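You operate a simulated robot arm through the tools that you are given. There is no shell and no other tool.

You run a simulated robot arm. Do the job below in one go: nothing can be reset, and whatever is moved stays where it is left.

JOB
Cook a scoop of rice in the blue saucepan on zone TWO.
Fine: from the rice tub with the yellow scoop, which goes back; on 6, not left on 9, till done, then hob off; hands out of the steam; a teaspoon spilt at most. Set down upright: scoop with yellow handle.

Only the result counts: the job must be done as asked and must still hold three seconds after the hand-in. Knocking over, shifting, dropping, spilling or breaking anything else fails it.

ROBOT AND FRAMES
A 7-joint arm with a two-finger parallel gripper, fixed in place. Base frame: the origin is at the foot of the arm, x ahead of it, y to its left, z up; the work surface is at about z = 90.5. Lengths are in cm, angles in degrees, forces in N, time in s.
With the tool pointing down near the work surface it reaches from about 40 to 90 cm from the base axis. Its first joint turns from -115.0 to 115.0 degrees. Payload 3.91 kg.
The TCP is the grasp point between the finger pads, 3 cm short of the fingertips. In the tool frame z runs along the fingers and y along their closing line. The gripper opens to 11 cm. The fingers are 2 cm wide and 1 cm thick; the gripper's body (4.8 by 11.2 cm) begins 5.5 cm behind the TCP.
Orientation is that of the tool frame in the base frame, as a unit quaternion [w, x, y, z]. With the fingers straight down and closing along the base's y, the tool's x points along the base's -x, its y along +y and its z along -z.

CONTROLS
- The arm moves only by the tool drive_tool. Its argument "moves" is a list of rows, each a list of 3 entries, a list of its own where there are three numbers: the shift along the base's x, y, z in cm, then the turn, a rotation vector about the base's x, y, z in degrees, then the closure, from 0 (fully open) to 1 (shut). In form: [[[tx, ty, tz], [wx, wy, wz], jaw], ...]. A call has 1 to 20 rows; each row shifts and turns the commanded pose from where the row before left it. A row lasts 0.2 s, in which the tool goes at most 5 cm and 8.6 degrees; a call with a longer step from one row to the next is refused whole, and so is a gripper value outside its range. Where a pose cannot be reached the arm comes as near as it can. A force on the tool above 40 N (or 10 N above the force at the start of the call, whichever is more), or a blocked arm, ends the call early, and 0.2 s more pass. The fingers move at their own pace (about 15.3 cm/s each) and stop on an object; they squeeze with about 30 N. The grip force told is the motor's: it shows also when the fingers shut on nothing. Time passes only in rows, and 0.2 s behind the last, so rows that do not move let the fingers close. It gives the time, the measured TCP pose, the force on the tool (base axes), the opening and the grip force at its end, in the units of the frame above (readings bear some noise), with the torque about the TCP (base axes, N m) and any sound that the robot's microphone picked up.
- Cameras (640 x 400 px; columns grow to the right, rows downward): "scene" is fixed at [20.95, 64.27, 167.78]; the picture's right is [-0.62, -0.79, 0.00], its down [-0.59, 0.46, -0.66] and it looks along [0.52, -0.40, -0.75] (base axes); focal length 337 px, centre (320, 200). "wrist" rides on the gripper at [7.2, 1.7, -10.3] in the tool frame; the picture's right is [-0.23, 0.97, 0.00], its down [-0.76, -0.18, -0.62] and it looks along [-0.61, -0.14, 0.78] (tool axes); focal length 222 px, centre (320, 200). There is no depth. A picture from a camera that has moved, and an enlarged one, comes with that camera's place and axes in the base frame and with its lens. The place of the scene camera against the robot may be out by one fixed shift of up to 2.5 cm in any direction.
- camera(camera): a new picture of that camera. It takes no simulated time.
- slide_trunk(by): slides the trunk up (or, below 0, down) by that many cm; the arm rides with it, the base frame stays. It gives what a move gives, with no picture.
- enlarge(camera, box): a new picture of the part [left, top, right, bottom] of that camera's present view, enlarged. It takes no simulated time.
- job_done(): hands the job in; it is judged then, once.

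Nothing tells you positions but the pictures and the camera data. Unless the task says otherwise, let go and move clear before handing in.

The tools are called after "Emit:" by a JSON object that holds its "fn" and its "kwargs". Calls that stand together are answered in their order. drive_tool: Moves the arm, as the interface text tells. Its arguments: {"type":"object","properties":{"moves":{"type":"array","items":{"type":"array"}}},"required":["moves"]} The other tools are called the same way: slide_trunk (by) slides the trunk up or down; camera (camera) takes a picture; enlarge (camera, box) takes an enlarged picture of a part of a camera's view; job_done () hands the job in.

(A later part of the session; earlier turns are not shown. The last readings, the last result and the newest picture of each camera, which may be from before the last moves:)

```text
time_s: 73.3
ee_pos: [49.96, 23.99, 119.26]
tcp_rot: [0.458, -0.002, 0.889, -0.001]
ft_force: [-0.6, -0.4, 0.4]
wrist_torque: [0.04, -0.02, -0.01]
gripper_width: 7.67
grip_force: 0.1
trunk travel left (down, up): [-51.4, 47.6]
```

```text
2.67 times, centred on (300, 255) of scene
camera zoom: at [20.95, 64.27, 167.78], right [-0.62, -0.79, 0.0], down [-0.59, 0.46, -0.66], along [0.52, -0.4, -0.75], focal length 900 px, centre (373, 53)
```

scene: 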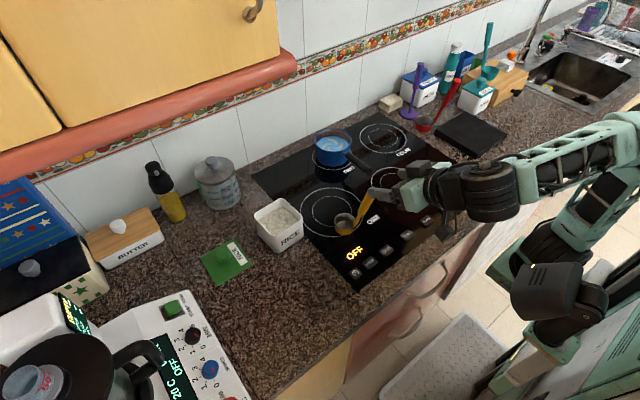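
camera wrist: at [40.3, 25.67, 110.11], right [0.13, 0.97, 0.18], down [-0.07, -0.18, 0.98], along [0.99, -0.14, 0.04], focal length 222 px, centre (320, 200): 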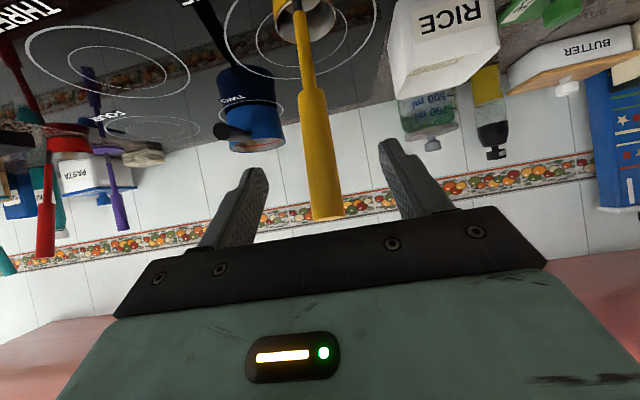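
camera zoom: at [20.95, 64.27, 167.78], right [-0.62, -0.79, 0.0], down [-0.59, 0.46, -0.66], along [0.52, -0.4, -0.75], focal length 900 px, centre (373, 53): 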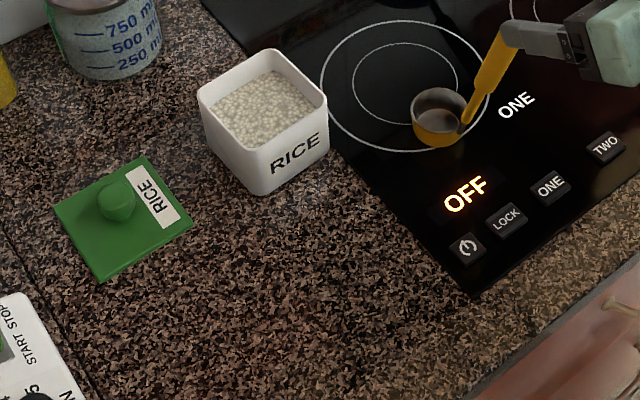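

The tub is upright, moved from about (56.1, 47.4) to about (72.4, 39.1), essentially unrotated; the scoop is exactly back. I'll raise the trunk, turn the tool down, and go above the tub so I can return it to its old spot before cooking.

Emit:
{"fn": "slide_trunk", "kwargs": {"by": 30}}

Emit:
{"fn": "drive_tool", "kwargs": {"moves": [[[0, 0, 0], [0, 8, 0], 0.0], [[0, 0, 0], [0, 8, 0], 0.0], [[0, 0, 0], [0, 8, 0], 0.0], [[0, 0, 0], [0, 8, 0], 0.0], [[0, 0, 0], [0, 8, 0], 0.0], [[0, 0, 0], [0, 8, 0], 0.0], [[0, 0, 0], [0, 6.5, 0], 0.0], [[0, 0, 0], [0, 0, 0], 0.0]]}}

Emit:
{"fn": "camera", "kwargs": {"camera": "scene"}}

Emit:
{"fn": "camera", "kwargs": {"camera": "wrist"}}

```text
time_s: 76.3
ee_pos: [50.03, 23.99, 149.3]
tcp_rot: [0.459, -0.002, 0.889, -0.001]
ft_force: [-0.5, -0.2, 0.1]
wrist_torque: [0.01, 0.0, 0.0]
gripper_width: 7.71
grip_force: 0.2
trunk travel left (down, up): [-81.4, 17.6]
```

```text
time_s: 78.1
ee_pos: [50.03, 24.06, 149.18]
tcp_rot: [0.0, -0.003, 1.0, 0.001]
ft_force: [0.6, -0.9, 0.8]
wrist_torque: [0.01, 0.02, 0.02]
gripper_width: 11.0
grip_force: 0.0
trunk travel left (down, up): [-81.4, 17.6]
```

```text
taken
```

scene: 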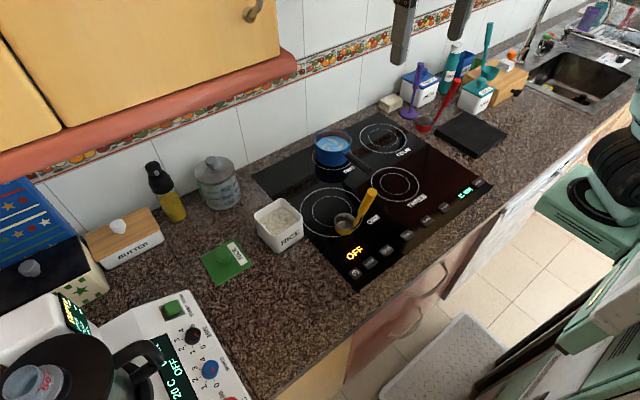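

```text
taken
camera wrist: at [42.7, 25.68, 159.55], right [0.22, 0.97, 0.0], down [0.76, -0.18, 0.62], along [0.61, -0.14, -0.78], focal length 222 px, centre (320, 200)
```

wrist: 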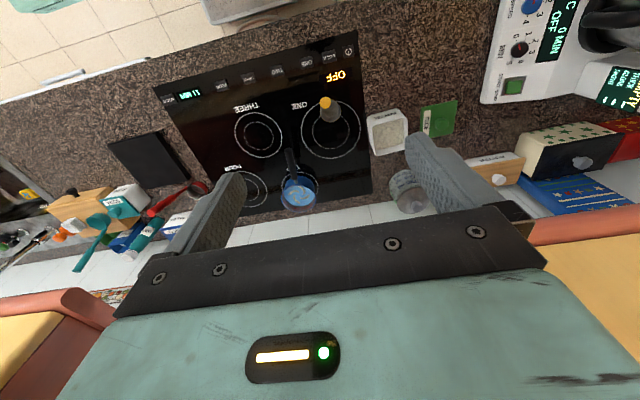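

Tool is down and the wrist camera sees tub, lid, scoop and pan. I'll enlarge the tub to locate it precisely.

Emit:
{"fn": "enlarge", "kwargs": {"camera": "wrist", "box": [350, 90, 470, 165]}}

Emit:
{"fn": "enlarge", "kwargs": {"camera": "wrist", "box": [260, 60, 380, 215]}}

```text
5.33 times, centred on (410, 128) of wrist
camera zoom: at [42.7, 25.68, 159.55], right [0.22, 0.97, 0.0], down [0.76, -0.18, 0.62], along [0.61, -0.14, -0.78], focal length 1185 px, centre (-160, 587)
```

zoom: 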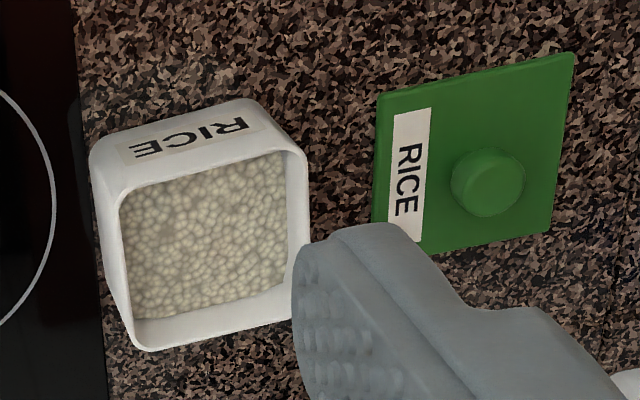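

```text
2.58 times, centred on (320, 138) of wrist
camera zoom: at [42.7, 25.68, 159.55], right [0.22, 0.97, 0.0], down [0.76, -0.18, 0.62], along [0.61, -0.14, -0.78], focal length 573 px, centre (320, 361)
```

zoom: 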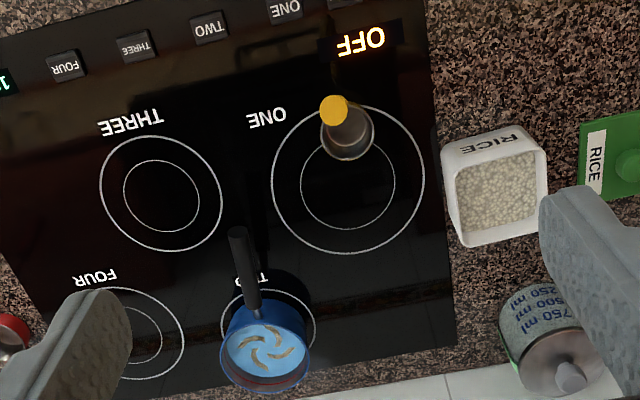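

The tub's centre by the wrist camera is (72.3, 39.6), so it must move back by about (-16.3, +8.2). I'll go above it, tool down, fingers open across its y faces.

Emit:
{"fn": "drive_tool", "kwargs": {"moves": [[[3.7, 2.57, 0], [0, 0, 0], 0.0], [[3.7, 2.57, 0], [0, 0, 0], 0.0], [[3.7, 2.57, -1], [0, 0, 0], 0.0], [[3.7, 2.57, -2], [0, 0, 0], 0.0], [[3.7, 2.57, -3], [0, 0, 0], 0.0], [[3.82, 2.6, -3], [0, 0, 0], 0.0], [[0, 0, -4], [0, 0, 0], 0.0], [[0, 0, -4], [0, 0, 0], 0.0], [[0, 0, -4], [0, 0, 0], 0.0], [[0, 0, -4], [0, 0, 0], 0.0], [[0, 0, -4], [0, 0, 0], 0.0], [[0, 0, 0], [0, 0, 0], 0.0]]}}

Emit:
{"fn": "camera", "kwargs": {"camera": "wrist"}}

Emit:
{"fn": "camera", "kwargs": {"camera": "scene"}}

```text
refused: row 5 steps farther than a row can; nothing moved
```

```text
taken
camera wrist: at [42.7, 25.68, 159.55], right [0.22, 0.97, 0.0], down [0.76, -0.18, 0.62], along [0.61, -0.14, -0.78], focal length 222 px, centre (320, 200)
```

wrist: 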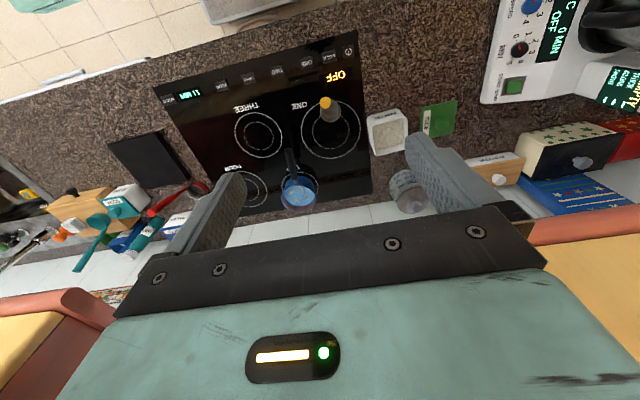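

```text
taken
```

scene: 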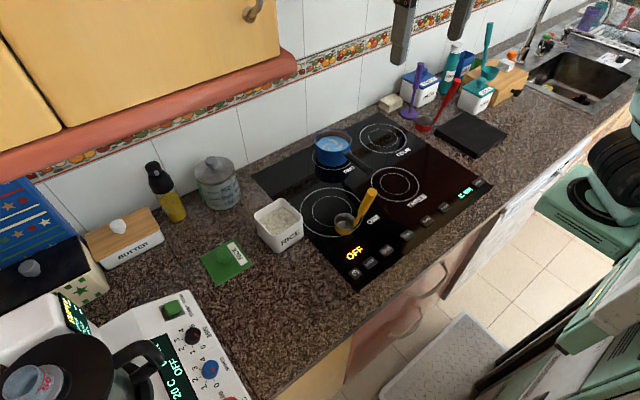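

One row was too long, so nothing moved. I'll send the same path with shorter steps, still ending well above the tub.

Emit:
{"fn": "drive_tool", "kwargs": {"moves": [[[3.2, 2.2, 0], [0, 0, 0], 0.0], [[3.2, 2.2, 0], [0, 0, 0], 0.0], [[3.2, 2.2, 0], [0, 0, 0], 0.0], [[3.2, 2.2, -1], [0, 0, 0], 0.0], [[3.2, 2.2, -2], [0, 0, 0], 0.0], [[3.2, 2.2, -2], [0, 0, 0], 0.0], [[3.12, 2.25, -2], [0, 0, 0], 0.0], [[0, 0, -3.5], [0, 0, 0], 0.0], [[0, 0, -3.5], [0, 0, 0], 0.0], [[0, 0, -3.5], [0, 0, 0], 0.0], [[0, 0, -3.5], [0, 0, 0], 0.0], [[0, 0, -3.5], [0, 0, 0], 0.0], [[0, 0, -3.5], [0, 0, 0], 0.0], [[0, 0, 0], [0, 0, 0], 0.0]]}}

Emit:
{"fn": "camera", "kwargs": {"camera": "wrist"}}

Emit:
{"fn": "camera", "kwargs": {"camera": "scene"}}

```text
time_s: 81.1
ee_pos: [61.76, 31.52, 124.09]
tcp_rot: [0.001, -0.002, 1.0, 0.001]
ft_force: [0.0, -0.3, 0.5]
wrist_torque: [-0.02, -0.06, 0.01]
gripper_width: 10.97
grip_force: 0.1
out of reach, approached as far as the arm can: row 3, 4, 5, 6, 7
trunk travel left (down, up): [-81.4, 17.6]
```

```text
taken
camera wrist: at [54.44, 33.22, 134.37], right [0.22, 0.97, 0.0], down [0.76, -0.18, 0.62], along [0.61, -0.14, -0.78], focal length 222 px, centre (320, 200)
```

wrist: 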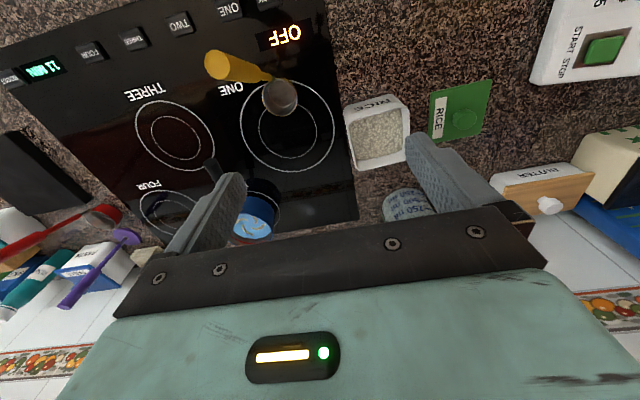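

```text
taken
```

scene: 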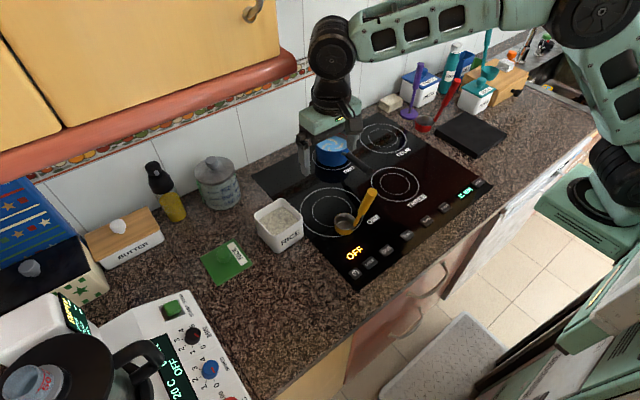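

High up, the reach was shorter; the arm now stands at (61.8, 31.5, 124). From here I'll continue over to the tub at (72.35, 39.5) and come lower.

Emit:
{"fn": "drive_tool", "kwargs": {"moves": [[[2.1, 1.6, -1.2], [0, 0, 0], 0.0], [[2.1, 1.6, -1.2], [0, 0, 0], 0.0], [[2.1, 1.6, -1.2], [0, 0, 0], 0.0], [[2.1, 1.6, -1.2], [0, 0, 0], 0.0], [[2.1, 1.6, -1.2], [0, 0, 0], 0.0], [[0, 0, -2], [0, 0, 0], 0.0], [[0, 0, -2], [0, 0, 0], 0.0], [[0, 0, 0], [0, 0, 0], 0.0]]}}

Emit:
{"fn": "camera", "kwargs": {"camera": "wrist"}}

Emit:
{"fn": "enlarge", "kwargs": {"camera": "scene", "box": [220, 120, 360, 260]}}

```text
time_s: 82.0
ee_pos: [64.88, 32.24, 118.7]
tcp_rot: [-0.003, 0.092, 0.996, 0.018]
ft_force: [42.8, 59.5, -18.0]
wrist_torque: [-3.84, 3.08, -0.91]
gripper_width: 11.01
grip_force: 0.0
trunk travel left (down, up): [-81.4, 17.6]
stopped in row 4: the arm was blocked; the commanded pose is now the measured one
```

```text
taken
camera wrist: at [57.95, 34.79, 129.07], right [0.4, 0.92, 0.03], down [0.72, -0.34, 0.61], along [0.57, -0.22, -0.79], focal length 222 px, centre (320, 200)
```

wrist: 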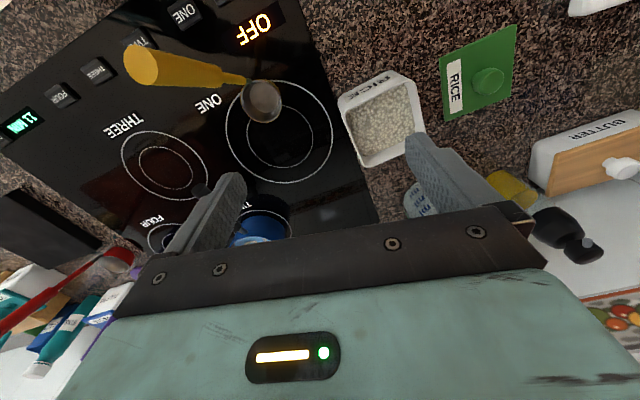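

```text
2.86 times, centred on (290, 190) of scene
camera zoom: at [20.95, 64.27, 167.78], right [-0.62, -0.79, 0.0], down [-0.59, 0.46, -0.66], along [0.52, -0.4, -0.75], focal length 964 px, centre (406, 229)
```

zoom: 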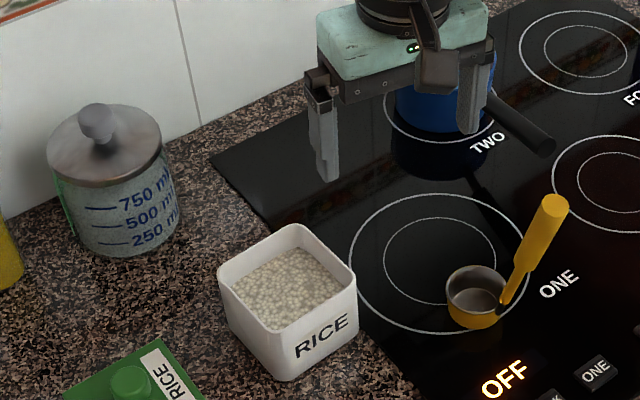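

The readings show a strong contact force, so something is pressing on the hand. I'll look at the whole scene before moving.

Emit:
{"fn": "camera", "kwargs": {"camera": "scene"}}

Emit:
{"fn": "enlarge", "kwargs": {"camera": "scene", "box": [270, 0, 480, 140]}}

Emit:
{"fn": "drive_tool", "kwargs": {"moves": [[[0, 0, 0], [0, 0, 0], 0.0]]}}

```text
taken
```

scene: 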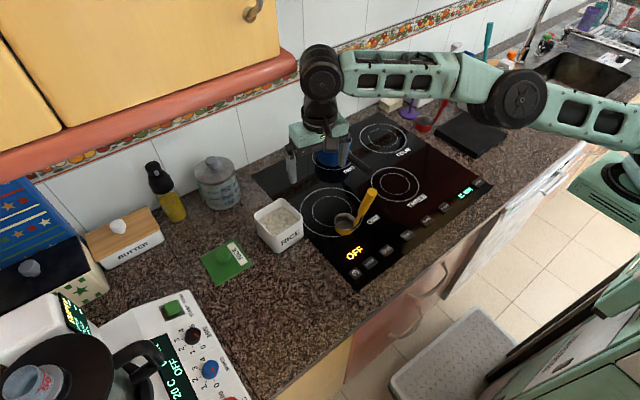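

```text
2.86 times, centred on (375, 70) of scene
camera zoom: at [20.95, 64.27, 167.78], right [-0.62, -0.79, 0.0], down [-0.59, 0.46, -0.66], along [0.52, -0.4, -0.75], focal length 964 px, centre (163, 571)
```

zoom: 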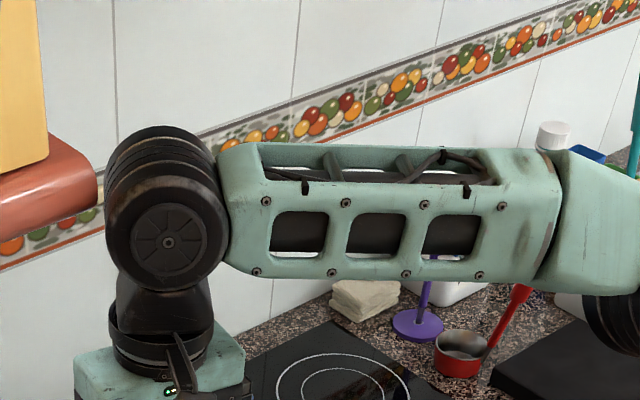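

```text
time_s: 82.4
ee_pos: [66.55, 30.78, 112.42]
tcp_rot: [0.002, 0.042, 0.997, -0.062]
ft_force: [-15.4, -7.3, -36.2]
wrist_torque: [-0.07, -1.43, -0.21]
gripper_width: 11.03
grip_force: 0.0
trunk travel left (down, up): [-81.4, 17.6]
stopped in row 1: the arm was blocked; the commanded pose is now the measured one
```

The arm is still settling after a posture change (it moved several cm on its own). I'll check again before commanding anything.

Emit:
{"fn": "camera", "kwargs": {"camera": "scene"}}

Emit:
{"fn": "camera", "kwargs": {"camera": "wrist"}}

```text
taken
```

scene: 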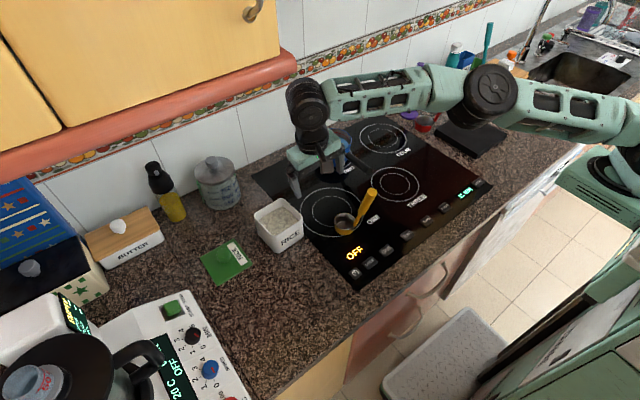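

```text
taken
camera wrist: at [59.4, 34.34, 122.47], right [0.31, 0.94, -0.12], down [0.75, -0.16, 0.65], along [0.59, -0.29, -0.75], focal length 222 px, centre (320, 200)
```

wrist: 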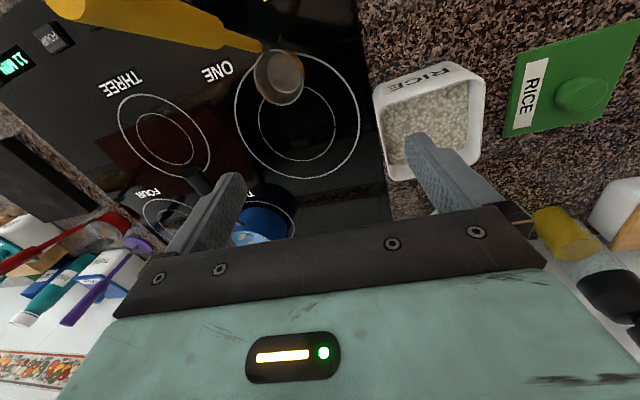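

The arm is nearly stretched out, which explains the jump. I'll let it settle for a moment with a no-move row.

Emit:
{"fn": "drive_tool", "kwargs": {"moves": [[[0, 0, 0], [0, 0, 0], 0.0]]}}

Emit:
{"fn": "camera", "kwargs": {"camera": "scene"}}

```text
time_s: 82.7
ee_pos: [61.22, 55.31, 111.94]
tcp_rot: [0.028, 0.01, 0.999, -0.018]
ft_force: [-22.5, 8.5, -5.5]
wrist_torque: [-0.61, -1.9, -0.03]
gripper_width: 11.0
grip_force: 0.0
trunk travel left (down, up): [-81.4, 17.6]
stopped in row 1: the arm was blocked; the commanded pose is now the measured one
```

```text
taken
```

scene: 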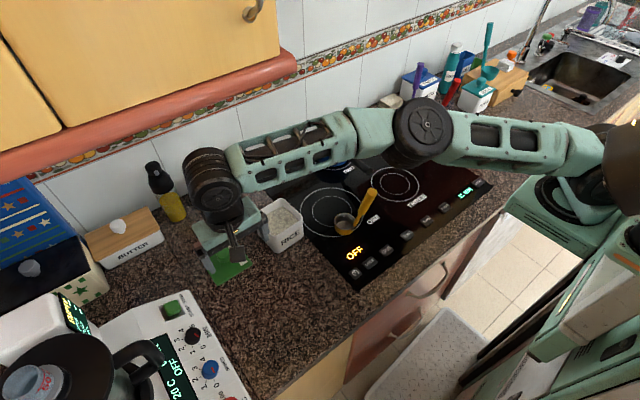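

The arm swung again with no command — it is thrashing near its stretched posture. I'll raise the trunk a little, which should hold the joints still and gain height.

Emit:
{"fn": "slide_trunk", "kwargs": {"by": 8}}

Emit:
{"fn": "camera", "kwargs": {"camera": "scene"}}

Emit:
{"fn": "camera", "kwargs": {"camera": "wrist"}}

```text
time_s: 83.0
ee_pos: [66.35, 37.35, 115.31]
tcp_rot: [0.038, 0.131, 0.99, 0.03]
ft_force: [10.6, -9.8, 5.2]
wrist_torque: [0.79, 0.92, 0.1]
gripper_width: 11.02
grip_force: 0.0
trunk travel left (down, up): [-81.6, 17.4]
stopped: the arm was blocked; the commanded pose is now the measured one
```

```text
taken
```

scene: 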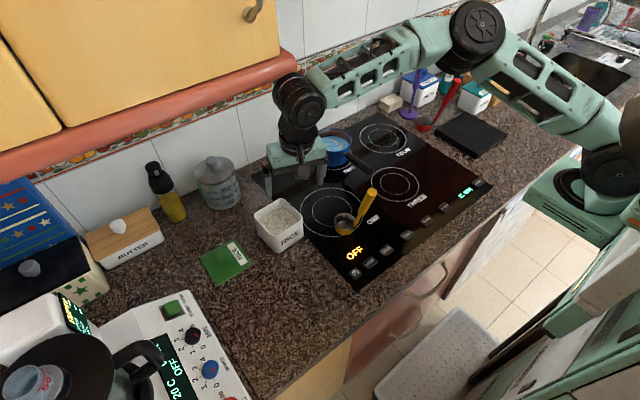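

```text
taken
camera wrist: at [58.95, 40.39, 125.18], right [0.47, 0.88, 0.08], down [0.64, -0.4, 0.66], along [0.61, -0.26, -0.75], focal length 222 px, centre (320, 200)
```

wrist: 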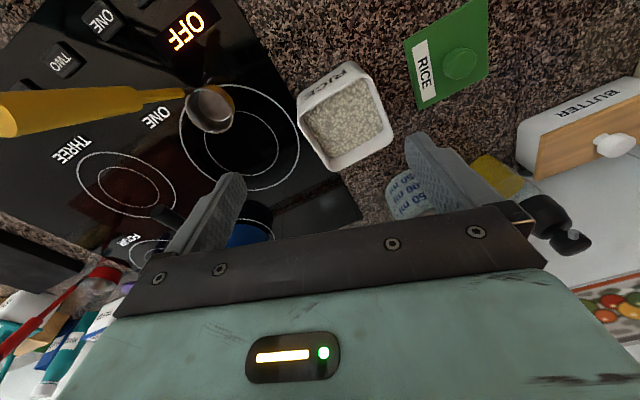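

It swung back to (66, 37, 115) with the elbow bent upward now. I'll retract gently toward the base and up, away from the stretched posture.

Emit:
{"fn": "drive_tool", "kwargs": {"moves": [[[-0.5, -0.3, 0.5], [0, 0, 0], 0.0], [[-1, -0.5, 1], [0, 0, 0], 0.0], [[-1.5, -0.8, 1], [0, 0, 0], 0.0], [[-1.5, -0.8, 1], [0, 0, 0], 0.0]]}}

Emit:
{"fn": "camera", "kwargs": {"camera": "scene"}}

```text
time_s: 83.3
ee_pos: [64.18, 39.82, 116.1]
tcp_rot: [0.043, 0.133, 0.99, 0.03]
ft_force: [2.8, 1.0, 0.0]
wrist_torque: [0.0, 0.25, 0.01]
gripper_width: 11.03
grip_force: 0.0
trunk travel left (down, up): [-81.6, 17.4]
stopped in row 1: the arm was blocked; the commanded pose is now the measured one
```

```text
taken
```

scene: 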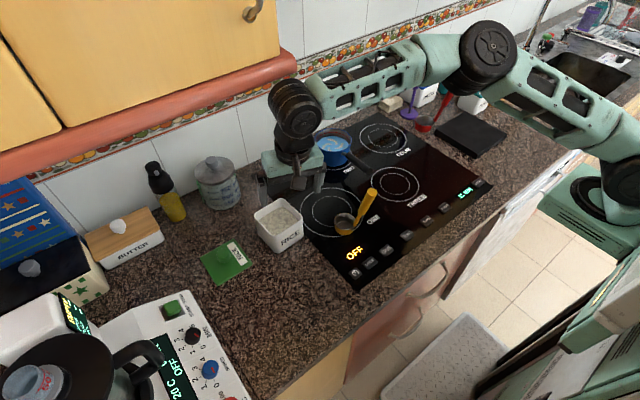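

The forces have dropped to near nothing; it's settling. I'll repeat the gentle retract.

Emit:
{"fn": "drive_tool", "kwargs": {"moves": [[[0, 0, 0], [0, 0, 0], 0.0], [[-0.5, -0.2, 0.5], [0, 0, 0], 0.0], [[-1, -0.4, 1], [0, 0, 0], 0.0], [[-1, -0.4, 1], [0, 0, 0], 0.0], [[0, 0, 0], [0, 0, 0], 0.0]]}}

Emit:
{"fn": "camera", "kwargs": {"camera": "scene"}}

```text
time_s: 84.5
ee_pos: [61.87, 39.42, 118.41]
tcp_rot: [0.042, 0.13, 0.99, 0.03]
ft_force: [0.4, -1.7, -0.1]
wrist_torque: [-0.02, -0.02, 0.0]
gripper_width: 11.02
grip_force: 0.1
trunk travel left (down, up): [-81.6, 17.4]
```

```text
taken
```

scene: 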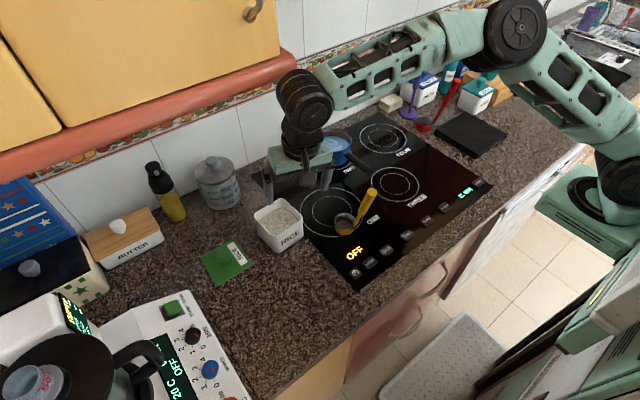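

Settled: elbow-up posture at (61.9, 39.4, 118.4), nothing knocked over, tub/scoop/lid unchanged. I'll straighten the tool orientation first in place.

Emit:
{"fn": "drive_tool", "kwargs": {"moves": [[[0, 0, 0], [-2.0, 2.4, 7.4], 0.0], [[0, 0, 0], [-2.0, 2.4, 7.4], 0.0], [[0, 0, 0], [0, 0, 0], 0.0]]}}

Emit:
{"fn": "enlarge", "kwargs": {"camera": "scene", "box": [180, 180, 420, 330]}}

Emit:
{"fn": "camera", "kwargs": {"camera": "wrist"}}

```text
time_s: 85.3
ee_pos: [62.04, 39.53, 118.59]
tcp_rot: [0.001, 0.0, 1.0, -0.004]
ft_force: [-0.3, -0.1, -0.8]
wrist_torque: [0.0, -0.03, 0.02]
gripper_width: 10.99
grip_force: 0.0
trunk travel left (down, up): [-81.6, 17.4]
```

```text
2.67 times, centred on (300, 255) of scene
camera zoom: at [20.95, 64.27, 167.78], right [-0.62, -0.79, 0.0], down [-0.59, 0.46, -0.66], along [0.52, -0.4, -0.75], focal length 900 px, centre (373, 53)
```

zoom: 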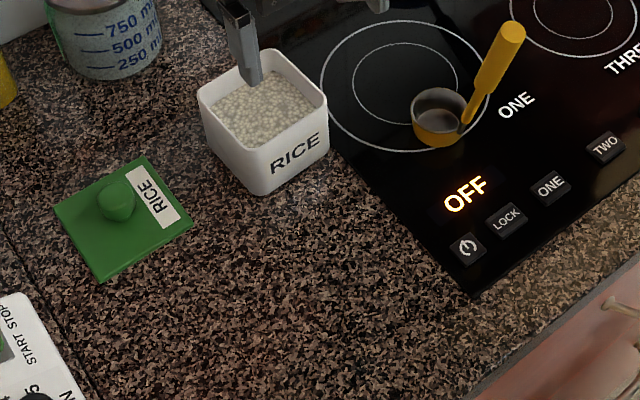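

```text
taken
camera wrist: at [54.6, 41.29, 128.79], right [0.23, 0.97, -0.01], down [0.76, -0.17, 0.63], along [0.61, -0.15, -0.78], focal length 222 px, centre (320, 200)
```

wrist: 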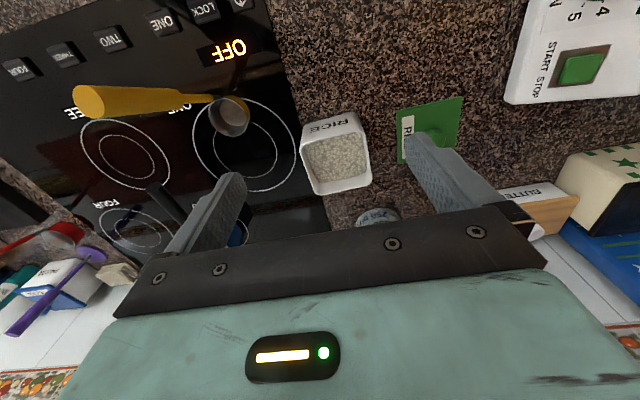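

Orientation is straight and everything is intact. One more precise look at the tub from here.

Emit:
{"fn": "enlarge", "kwargs": {"camera": "wrist", "box": [280, 90, 400, 210]}}

```text
3.33 times, centred on (340, 150) of wrist
camera zoom: at [54.6, 41.29, 128.79], right [0.23, 0.97, -0.01], down [0.76, -0.17, 0.63], along [0.61, -0.15, -0.78], focal length 740 px, centre (253, 367)
```

zoom: 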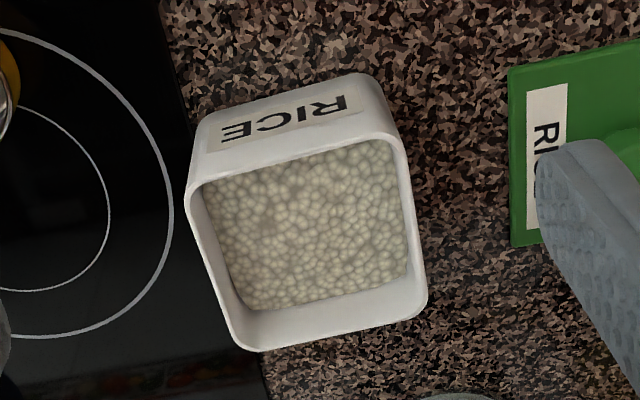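

The tub centre is (72.1, 39.65), 9.35 cm wide in y. I'll move over it with small steps, staying above the rim.

Emit:
{"fn": "drive_tool", "kwargs": {"moves": [[[1.2, 0.02, -0.8], [0, 0, 0], 0.0], [[1.2, 0.02, -0.8], [0, 0, 0], 0.0], [[1.2, 0.02, -0.8], [0, 0, 0], 0.0], [[1.2, 0.02, -0.8], [0, 0, 0], 0.0], [[0, 0, 0], [0, 0, 0], 0.0]]}}

Emit:
{"fn": "drive_tool", "kwargs": {"moves": [[[1.2, 0.02, -0.8], [0, 0, 0], 0.0], [[1.2, 0.0, -0.8], [0, 0, 0], 0.0], [[1.2, 0.0, -0.8], [0, 0, 0], 0.0], [[1.2, 0.0, -0.8], [0, 0, 0], 0.0], [[0.46, 0, 0], [0, 0, 0], 0.0], [[0, 0, 0], [0, 0, 0], 0.0]]}}

Emit:
{"fn": "camera", "kwargs": {"camera": "wrist"}}

Emit:
{"fn": "camera", "kwargs": {"camera": "scene"}}

```text
time_s: 86.8
ee_pos: [63.91, 41.43, 117.1]
tcp_rot: [0.006, -0.026, 1.0, 0.007]
ft_force: [2.5, 0.4, -0.2]
wrist_torque: [-0.01, 0.21, -0.03]
gripper_width: 11.02
grip_force: 0.0
trunk travel left (down, up): [-81.6, 17.4]
stopped in row 5: the arm was blocked; the commanded pose is now the measured one
```

```text
time_s: 88.0
ee_pos: [75.78, 33.53, 110.3]
tcp_rot: [-0.006, 0.018, 1.0, 0.002]
ft_force: [-1.8, 1.4, 7.7]
wrist_torque: [-0.13, -0.13, -0.02]
gripper_width: 10.98
grip_force: 0.1
trunk travel left (down, up): [-81.6, 17.4]
stopped in row 6: the arm was blocked; the commanded pose is now the measured one
```

```text
taken
camera wrist: at [68.65, 35.43, 120.64], right [0.26, 0.97, 0.0], down [0.76, -0.21, 0.61], along [0.59, -0.16, -0.79], focal length 222 px, centre (320, 200)
```

wrist: 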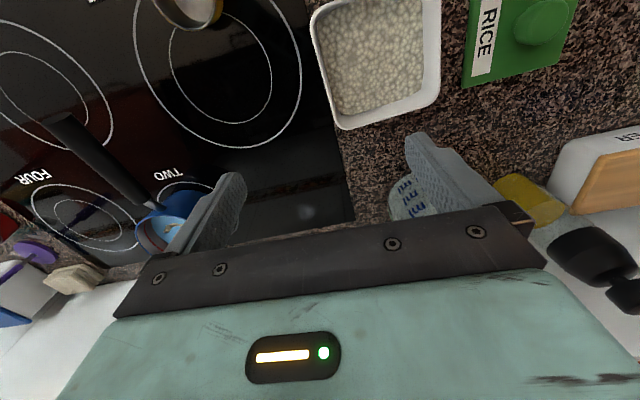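

```text
taken
```

scene: 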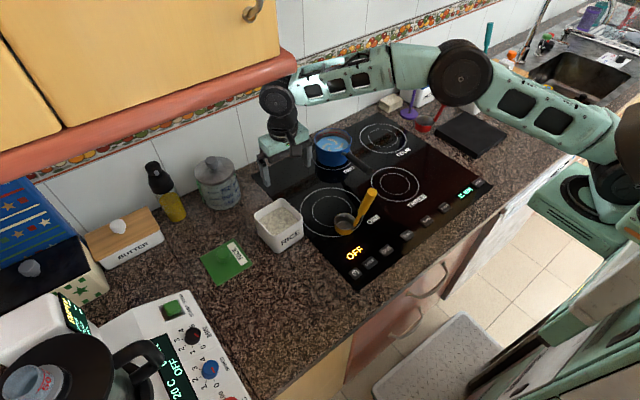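

I think the wrist/forearm was bumping the overhanging left cabinet (its lower corner seems near (60, 39, 146)), so I must approach the tub low. First a no-move check that the arm is quiet now.

Emit:
{"fn": "drive_tool", "kwargs": {"moves": [[[0, 0, 0], [0, 0, 0], 0.0]]}}

Emit:
{"fn": "enlarge", "kwargs": {"camera": "scene", "box": [230, 30, 400, 200]}}

```text
time_s: 88.3
ee_pos: [70.19, 36.89, 109.67]
tcp_rot: [-0.015, -0.021, 1.0, -0.001]
ft_force: [0.8, 0.3, 1.4]
wrist_torque: [-0.12, 0.08, 0.0]
gripper_width: 11.01
grip_force: 0.1
trunk travel left (down, up): [-81.6, 17.4]
stopped in row 1: the arm was blocked; the commanded pose is now the measured one
```

```text
2.35 times, centred on (315, 115) of scene
camera zoom: at [20.95, 64.27, 167.78], right [-0.62, -0.79, 0.0], down [-0.59, 0.46, -0.66], along [0.52, -0.4, -0.75], focal length 794 px, centre (332, 400)
```

zoom: 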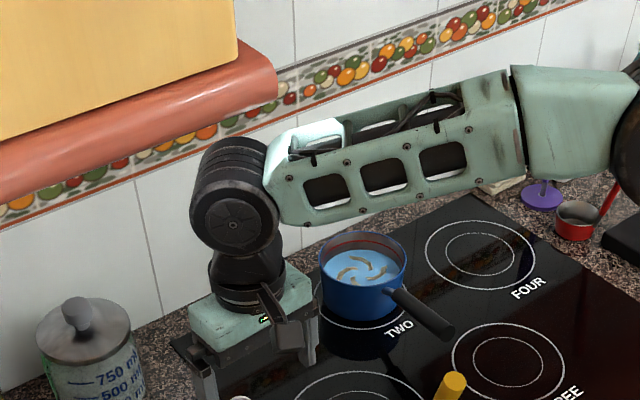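

The arm is drifting back over the tub area, near full stretch. I'll retract a bit and tilt the tool 25° so the wrist comes closer to the robot, which takes it out of the stretched posture.

Emit:
{"fn": "drive_tool", "kwargs": {"moves": [[[-0.3, 0, 0], [0, -2, 0], 0.0], [[-0.8, 0.2, 0], [0, -4, 0], 0.0], [[-0.8, 0.2, 0], [0, -4, 0], 0.0], [[-0.8, 0.2, 0], [0, -4, 0], 0.0], [[-0.8, 0.2, 0], [0, -4, 0], 0.0], [[-0.8, 0.2, 0], [0, -4, 0], 0.0], [[0, 0, 0], [0, 0, 0], 0.0]]}}

Emit:
{"fn": "camera", "kwargs": {"camera": "scene"}}

Emit:
{"fn": "camera", "kwargs": {"camera": "wrist"}}

```text
time_s: 90.0
ee_pos: [66.87, 37.6, 109.45]
tcp_rot: [0.177, -0.015, 0.984, -0.003]
ft_force: [1.3, 0.0, 0.4]
wrist_torque: [-0.03, 0.0, 0.0]
gripper_width: 10.99
grip_force: 0.0
trunk travel left (down, up): [-81.6, 17.4]
```

```text
taken
```

scene: 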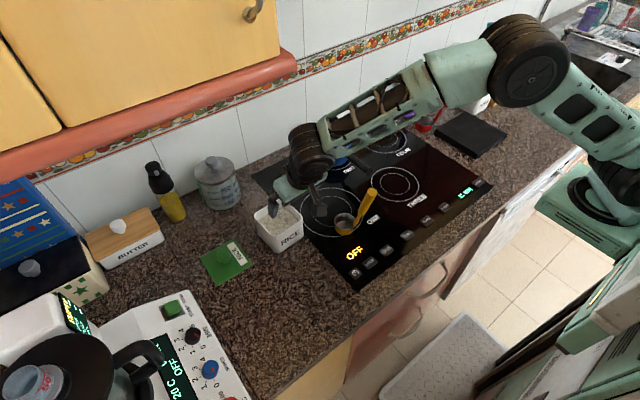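

```text
taken
camera wrist: at [56.29, 39.09, 116.62], right [0.19, 0.98, 0.07], down [0.5, -0.15, 0.85], along [0.85, -0.12, -0.52], focal length 222 px, centre (320, 200)
```

wrist: 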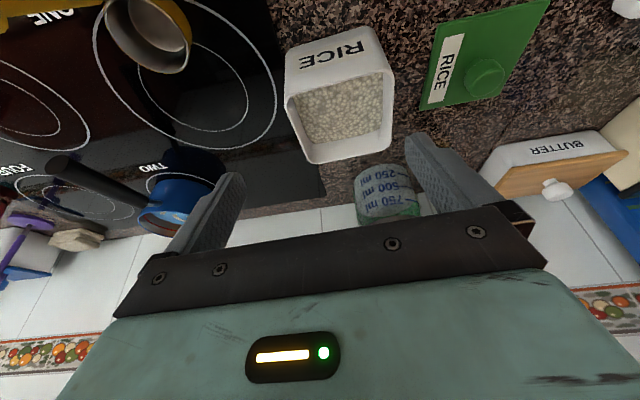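

Stable now at (66.9, 37.6, 109.5) with a 20° tilt and bent elbow. The tub's centre reads (71.9, 39.9). I'll move to just above it with the fingers straddling its y faces.

Emit:
{"fn": "drive_tool", "kwargs": {"moves": [[[0.88, 0.44, -1.2], [0, 0, 0], 0.0], [[0.88, 0.44, -1.2], [0, 0, 0], 0.0], [[0.88, 0.44, -1.2], [0, 0, 0], 0.0], [[0.88, 0.44, -1.2], [0, 0, 0], 0.0], [[0.88, 0.44, -1.2], [0, 0, 0], 0.0], [[0, 0, 0], [0, 0, 0], 0.0]]}}

Emit:
{"fn": "camera", "kwargs": {"camera": "wrist"}}

Emit:
{"fn": "enlarge", "kwargs": {"camera": "scene", "box": [220, 150, 340, 270]}}

```text
time_s: 91.3
ee_pos: [71.23, 39.73, 103.47]
tcp_rot: [0.176, -0.016, 0.984, -0.003]
ft_force: [0.5, 1.0, 0.4]
wrist_torque: [-0.01, 0.01, 0.03]
gripper_width: 11.03
grip_force: 0.1
trunk travel left (down, up): [-81.6, 17.4]
```

```text
taken
camera wrist: at [60.7, 41.3, 110.63], right [0.19, 0.98, 0.07], down [0.5, -0.15, 0.85], along [0.84, -0.12, -0.52], focal length 222 px, centre (320, 200)
```

wrist: 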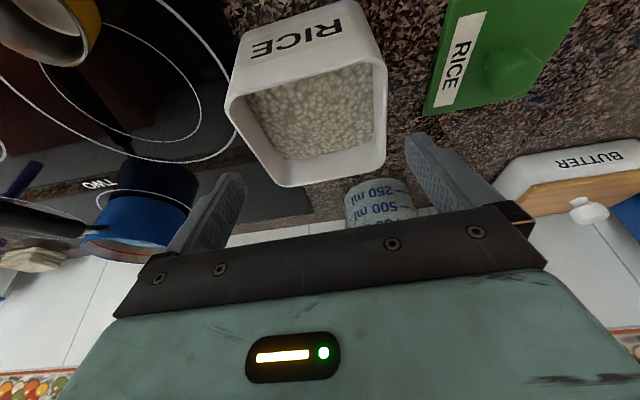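

```text
3.33 times, centred on (280, 210) of scene
camera zoom: at [20.95, 64.27, 167.78], right [-0.62, -0.79, 0.0], down [-0.59, 0.46, -0.66], along [0.52, -0.4, -0.75], focal length 1124 px, centre (453, 167)
```

zoom: 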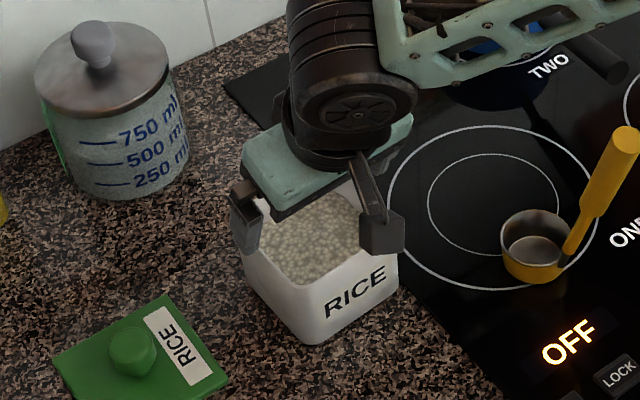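

Fingers are just above the rim on both sides; the tub's y-centre reads 40.0–40.15 from here. I'll shift 0.3 cm and lower in small steps.

Emit:
{"fn": "drive_tool", "kwargs": {"moves": [[[0, 0.3, 0], [0, 0, 0], 0.0], [[0, 0, -0.8], [0, 0, 0], 0.0], [[0, 0, -0.8], [0, 0, 0], 0.0], [[0, 0, -0.8], [0, 0, 0], 0.0], [[0, 0, 0], [0, 0, 0], 0.0]]}}

Emit:
{"fn": "camera", "kwargs": {"camera": "wrist"}}

Emit:
{"fn": "enlarge", "kwargs": {"camera": "scene", "box": [230, 160, 330, 260]}}

```text
time_s: 92.5
ee_pos: [71.26, 40.12, 101.16]
tcp_rot: [0.176, -0.015, 0.984, -0.004]
ft_force: [0.4, -0.8, 0.6]
wrist_torque: [0.03, 0.02, 0.0]
gripper_width: 10.99
grip_force: 0.0
trunk travel left (down, up): [-81.6, 17.4]
```

```text
taken
camera wrist: at [60.75, 41.59, 108.22], right [0.19, 0.98, 0.07], down [0.5, -0.15, 0.85], along [0.84, -0.12, -0.52], focal length 222 px, centre (320, 200)
```

wrist: 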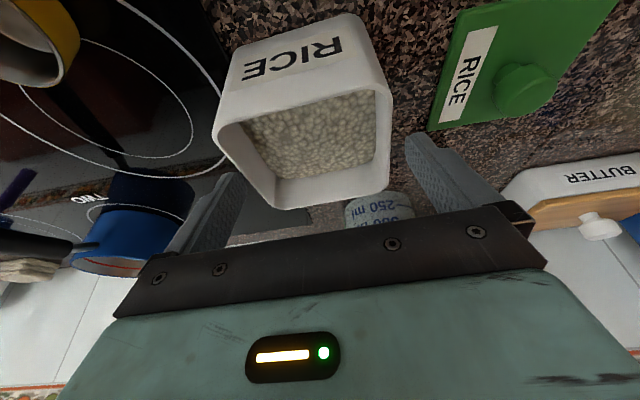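

```text
4.00 times, centred on (280, 210) of scene
camera zoom: at [20.95, 64.27, 167.78], right [-0.62, -0.79, 0.0], down [-0.59, 0.46, -0.66], along [0.52, -0.4, -0.75], focal length 1349 px, centre (480, 160)
```

zoom: 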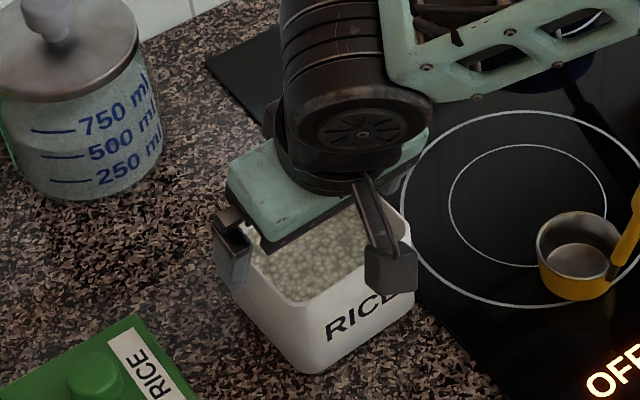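

No contact yet, but by eye the right-hand (-y) finger is closer to the tub than the other; I'll shift -0.35 in y and lower further gently.

Emit:
{"fn": "drive_tool", "kwargs": {"moves": [[[0, -0.35, 0], [0, 0, 0], 0.0], [[0, 0, -0.7], [0, 0, 0], 0.0], [[0, 0, -0.7], [0, 0, 0], 0.0], [[0, 0, -0.7], [0, 0, 0], 0.0], [[0, 0, 0], [0, 0, 0], 0.0]]}}

Emit:
{"fn": "camera", "kwargs": {"camera": "wrist"}}

Emit:
{"fn": "enlarge", "kwargs": {"camera": "wrist", "box": [160, 90, 480, 250]}}

```text
time_s: 93.8
ee_pos: [71.23, 39.69, 99.08]
tcp_rot: [0.176, -0.015, 0.984, -0.004]
ft_force: [0.3, 0.7, -0.2]
wrist_torque: [-0.01, -0.04, 0.01]
gripper_width: 11.0
grip_force: 0.1
trunk travel left (down, up): [-81.6, 17.4]
```

```text
taken
camera wrist: at [60.71, 41.29, 106.08], right [0.19, 0.98, 0.07], down [0.5, -0.15, 0.85], along [0.84, -0.12, -0.52], focal length 222 px, centre (320, 200)
```

wrist: 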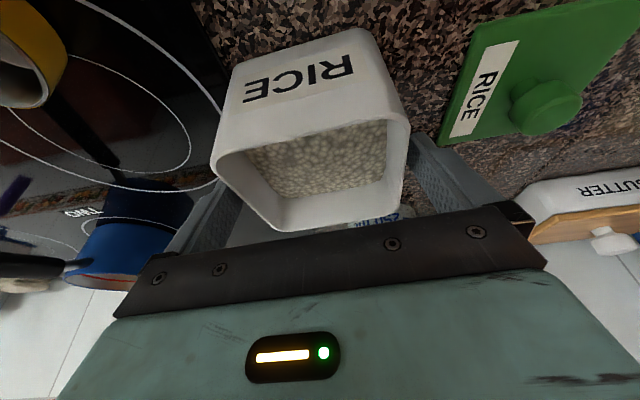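

```text
2.00 times, centred on (320, 170) of wrist
camera zoom: at [60.71, 41.29, 106.08], right [0.19, 0.98, 0.07], down [0.5, -0.15, 0.85], along [0.84, -0.12, -0.52], focal length 444 px, centre (320, 260)
```

zoom: 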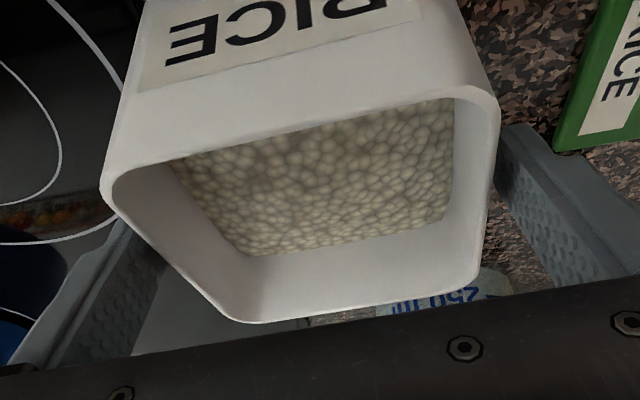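

Both fingers straddle the tub walls from outside. Lower 1.8 cm more, then close gently.

Emit:
{"fn": "drive_tool", "kwargs": {"moves": [[[0, 0, -0.6], [0, 0, 0], 0.0], [[0, 0, -0.6], [0, 0, 0], 0.0], [[0, 0, -0.6], [0, 0, 0], 0.0], [[0, 0, 0], [0, 0, 0], 0.0], [[0, 0, 0], [0, 0, 0], 0.06], [[0, 0, 0], [0, 0, 0], 0.1], [[0, 0, 0], [0, 0, 0], 0.13], [[0, 0, 0], [0, 0, 0], 0.16], [[0, 0, 0], [0, 0, 0], 0.19], [[0, 0, 0], [0, 0, 0], 0.22], [[0, 0, 0], [0, 0, 0], 0.3], [[0, 0, 0], [0, 0, 0], 0.3]]}}

Emit:
{"fn": "camera", "kwargs": {"camera": "wrist"}}

Emit:
{"fn": "enlarge", "kwargs": {"camera": "scene", "box": [230, 160, 330, 260]}}

```text
time_s: 96.3
ee_pos: [71.25, 39.78, 97.15]
tcp_rot: [0.176, -0.016, 0.984, -0.004]
ft_force: [-0.7, 0.6, 0.0]
wrist_torque: [0.22, 0.09, 0.06]
gripper_width: 9.99
grip_force: 29.9
trunk travel left (down, up): [-81.6, 17.4]
```

```text
taken
camera wrist: at [60.7, 41.27, 104.3], right [0.19, 0.98, 0.07], down [0.5, -0.15, 0.85], along [0.84, -0.12, -0.52], focal length 222 px, centre (320, 200)
```

wrist: 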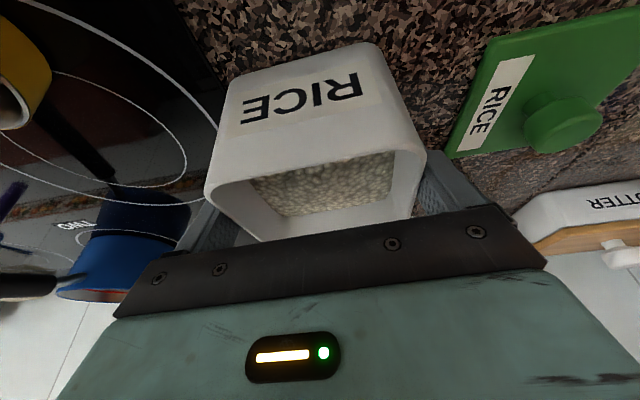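

```text
4.00 times, centred on (280, 210) of scene
camera zoom: at [20.95, 64.27, 167.78], right [-0.62, -0.79, 0.0], down [-0.59, 0.46, -0.66], along [0.52, -0.4, -0.75], focal length 1349 px, centre (480, 160)
```

zoom: 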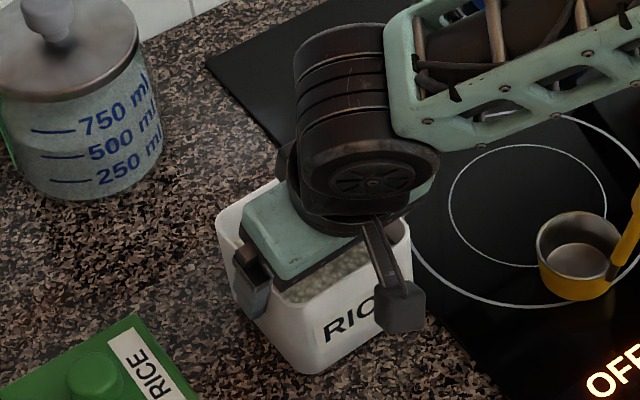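

The tub is gripped (10 cm, 30 N). I'll lift it half a centimetre and carry it back by (-16.3, +8.2) slowly.

Emit:
{"fn": "drive_tool", "kwargs": {"moves": [[[0, 0, 0.3], [0, 0, 0], 0.3], [[0, 0, 0.3], [0, 0, 0], 0.3], [[-0.4, 0.2, 0], [0, 0, 0], 0.3], [[-0.85, 0.43, 0], [0, 0, 0], 0.3], [[-0.85, 0.43, 0], [0, 0, 0], 0.3], [[-0.85, 0.43, 0], [0, 0, 0], 0.3], [[-0.85, 0.43, 0], [0, 0, 0], 0.3], [[-0.4, 0.2, 0], [0, 0, 0], 0.3], [[0, 0, 0], [0, 0, 0], 0.3]]}}

Emit:
{"fn": "camera", "kwargs": {"camera": "scene"}}

Emit:
{"fn": "camera", "kwargs": {"camera": "wrist"}}

```text
time_s: 98.3
ee_pos: [67.03, 41.87, 97.81]
tcp_rot: [0.176, -0.016, 0.984, -0.004]
ft_force: [-0.5, -0.2, -4.1]
wrist_torque: [0.02, 0.06, -0.01]
gripper_width: 9.97
grip_force: 29.7
trunk travel left (down, up): [-81.6, 17.4]
```

```text
taken
```

scene: 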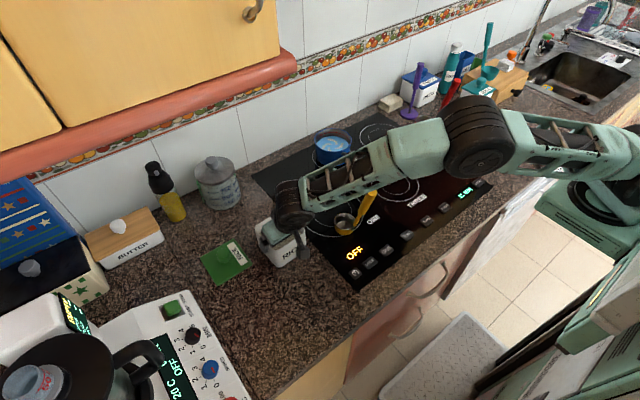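

```text
taken
camera wrist: at [56.52, 43.41, 104.91], right [0.19, 0.98, 0.07], down [0.5, -0.15, 0.85], along [0.84, -0.12, -0.52], focal length 222 px, centre (320, 200)
```

wrist: 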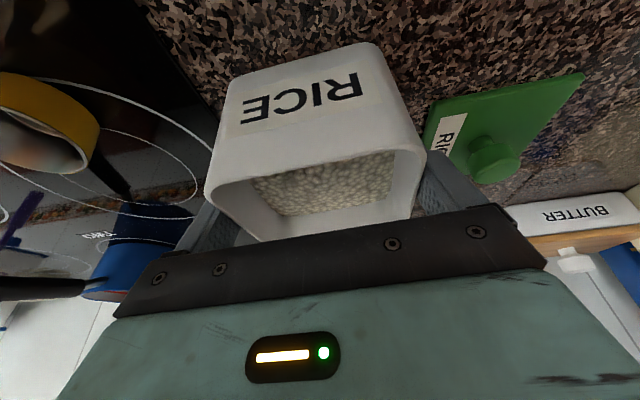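

The tub is lifted (≈0.4 kg) and moving well; the forearm stays above the scoop handle and moves away from it. Continue with the remaining (-12.1, +6.1).

Emit:
{"fn": "drive_tool", "kwargs": {"moves": [[[-0.5, 0.25, 0], [0, 0, 0], 0.3], [[-0.9, 0.455, 0], [0, 0, 0], 0.3], [[-0.9, 0.455, 0], [0, 0, 0], 0.3], [[-0.9, 0.455, 0], [0, 0, 0], 0.3], [[-0.9, 0.455, 0], [0, 0, 0], 0.3], [[-0.9, 0.455, 0], [0, 0, 0], 0.3], [[-0.5, 0.25, 0], [0, 0, 0], 0.3], [[0, 0, 0], [0, 0, 0], 0.3]]}}

Emit:
{"fn": "camera", "kwargs": {"camera": "scene"}}

```text
time_s: 100.2
ee_pos: [61.5, 44.71, 97.75]
tcp_rot: [0.177, -0.015, 0.984, -0.004]
ft_force: [-0.1, 0.7, -4.1]
wrist_torque: [0.0, 0.07, 0.0]
gripper_width: 9.95
grip_force: 29.7
trunk travel left (down, up): [-81.6, 17.4]
```

```text
taken
```

scene: 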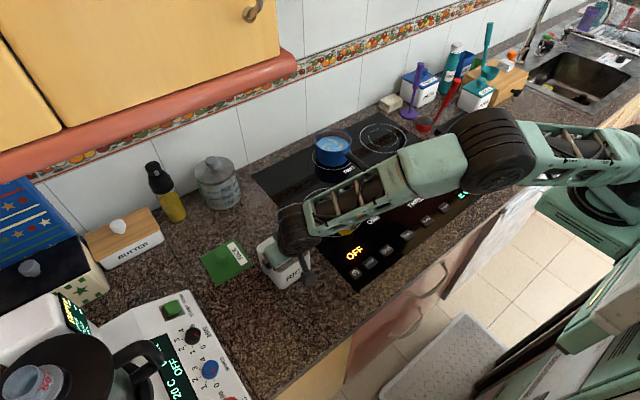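

The forearm passes well in front of and above the scoop. Continue the last (-6.55, +3.3).

Emit:
{"fn": "drive_tool", "kwargs": {"moves": [[[-0.5, 0.25, 0], [0, 0, 0], 0.3], [[-0.95, 0.48, 0], [0, 0, 0], 0.3], [[-0.95, 0.48, 0], [0, 0, 0], 0.3], [[-0.95, 0.48, 0], [0, 0, 0], 0.3], [[-0.95, 0.48, 0], [0, 0, 0], 0.3], [[-0.95, 0.48, 0], [0, 0, 0], 0.3], [[-0.9, 0.45, 0], [0, 0, 0], 0.3], [[-0.4, 0.2, 0], [0, 0, 0], 0.3], [[0, 0, 0], [0, 0, 0], 0.3]]}}

Emit:
{"fn": "enlarge", "kwargs": {"camera": "scene", "box": [250, 240, 330, 325]}}

Emit:
{"fn": "camera", "kwargs": {"camera": "scene"}}

```text
time_s: 102.2
ee_pos: [54.98, 47.88, 97.67]
tcp_rot: [0.176, -0.015, 0.984, -0.004]
ft_force: [0.9, -0.6, -4.5]
wrist_torque: [-0.02, 0.04, 0.0]
gripper_width: 9.98
grip_force: 29.9
trunk travel left (down, up): [-81.6, 17.4]
```

```text
4.71 times, centred on (290, 282) of scene
camera zoom: at [20.95, 64.27, 167.78], right [-0.62, -0.79, 0.0], down [-0.59, 0.46, -0.66], along [0.52, -0.4, -0.75], focal length 1588 px, centre (461, -188)
```

zoom: 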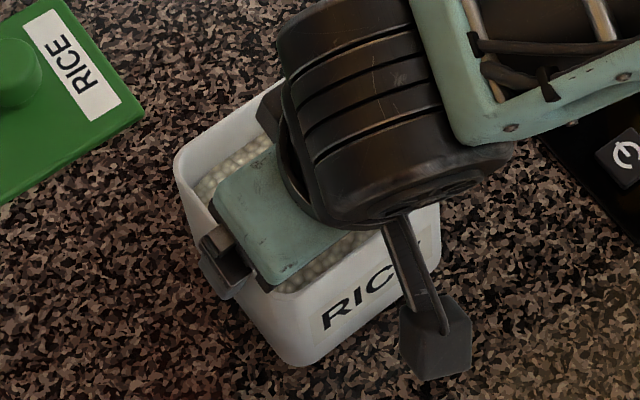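

```text
taken
```

scene: 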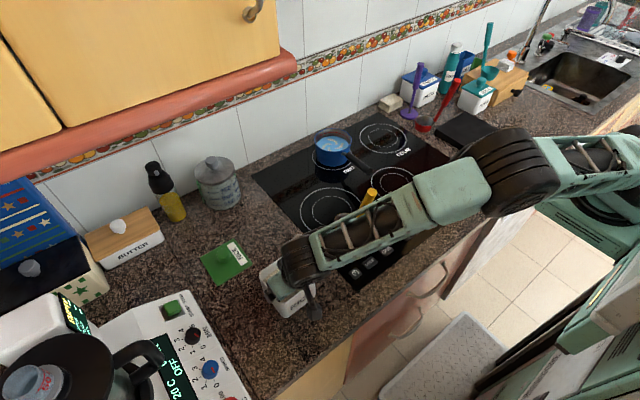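

The tub overlays its original position to within ~0.3 cm (it's held 0.5 cm up). I'll lower it onto the counter and release gently.

Emit:
{"fn": "drive_tool", "kwargs": {"moves": [[[0, 0, -0.25], [0, 0, 0], 0.3], [[0, 0, -0.25], [0, 0, 0], 0.3], [[0, 0, 0], [0, 0, 0], 0.3]]}}

Emit:
{"fn": "drive_tool", "kwargs": {"moves": [[[0, 0, -0.08], [0, 0, 0], 0.3], [[0, 0, 0], [0, 0, 0], 0.3]]}}

```text
time_s: 103.0
ee_pos: [54.88, 47.99, 97.22]
tcp_rot: [0.176, -0.015, 0.984, -0.004]
ft_force: [-0.6, -0.1, -3.8]
wrist_torque: [-0.02, 0.03, -0.01]
gripper_width: 9.98
grip_force: 29.6
trunk travel left (down, up): [-81.6, 17.4]
```

```text
time_s: 103.5
ee_pos: [54.87, 47.95, 97.19]
tcp_rot: [0.176, -0.015, 0.984, -0.004]
ft_force: [-1.1, 0.1, -4.0]
wrist_torque: [0.0, 0.06, 0.06]
gripper_width: 9.95
grip_force: 30.6
trunk travel left (down, up): [-81.6, 17.4]
```

Not in contact yet; a little lower.

Emit:
{"fn": "drive_tool", "kwargs": {"moves": [[[0, 0, -0.1], [0, 0, 0], 0.3], [[0, 0, 0], [0, 0, 0], 0.3]]}}

Emit:
{"fn": "drive_tool", "kwargs": {"moves": [[[0, 0, -0.1], [0, 0, 0], 0.3], [[0, 0, 0], [0, 0, 0], 0.3]]}}

```text
time_s: 104.2
ee_pos: [54.99, 47.88, 97.11]
tcp_rot: [0.176, -0.015, 0.984, -0.005]
ft_force: [-0.9, -1.2, 1.1]
wrist_torque: [0.19, 0.3, 0.06]
gripper_width: 9.98
grip_force: 29.7
trunk travel left (down, up): [-81.6, 17.4]
```

```text
time_s: 104.8
ee_pos: [54.86, 47.95, 97.19]
tcp_rot: [0.177, -0.015, 0.984, -0.003]
ft_force: [-1.6, -4.2, 12.0]
wrist_torque: [0.44, 0.77, 0.29]
gripper_width: 9.98
grip_force: 29.9
trunk travel left (down, up): [-81.6, 17.4]
```

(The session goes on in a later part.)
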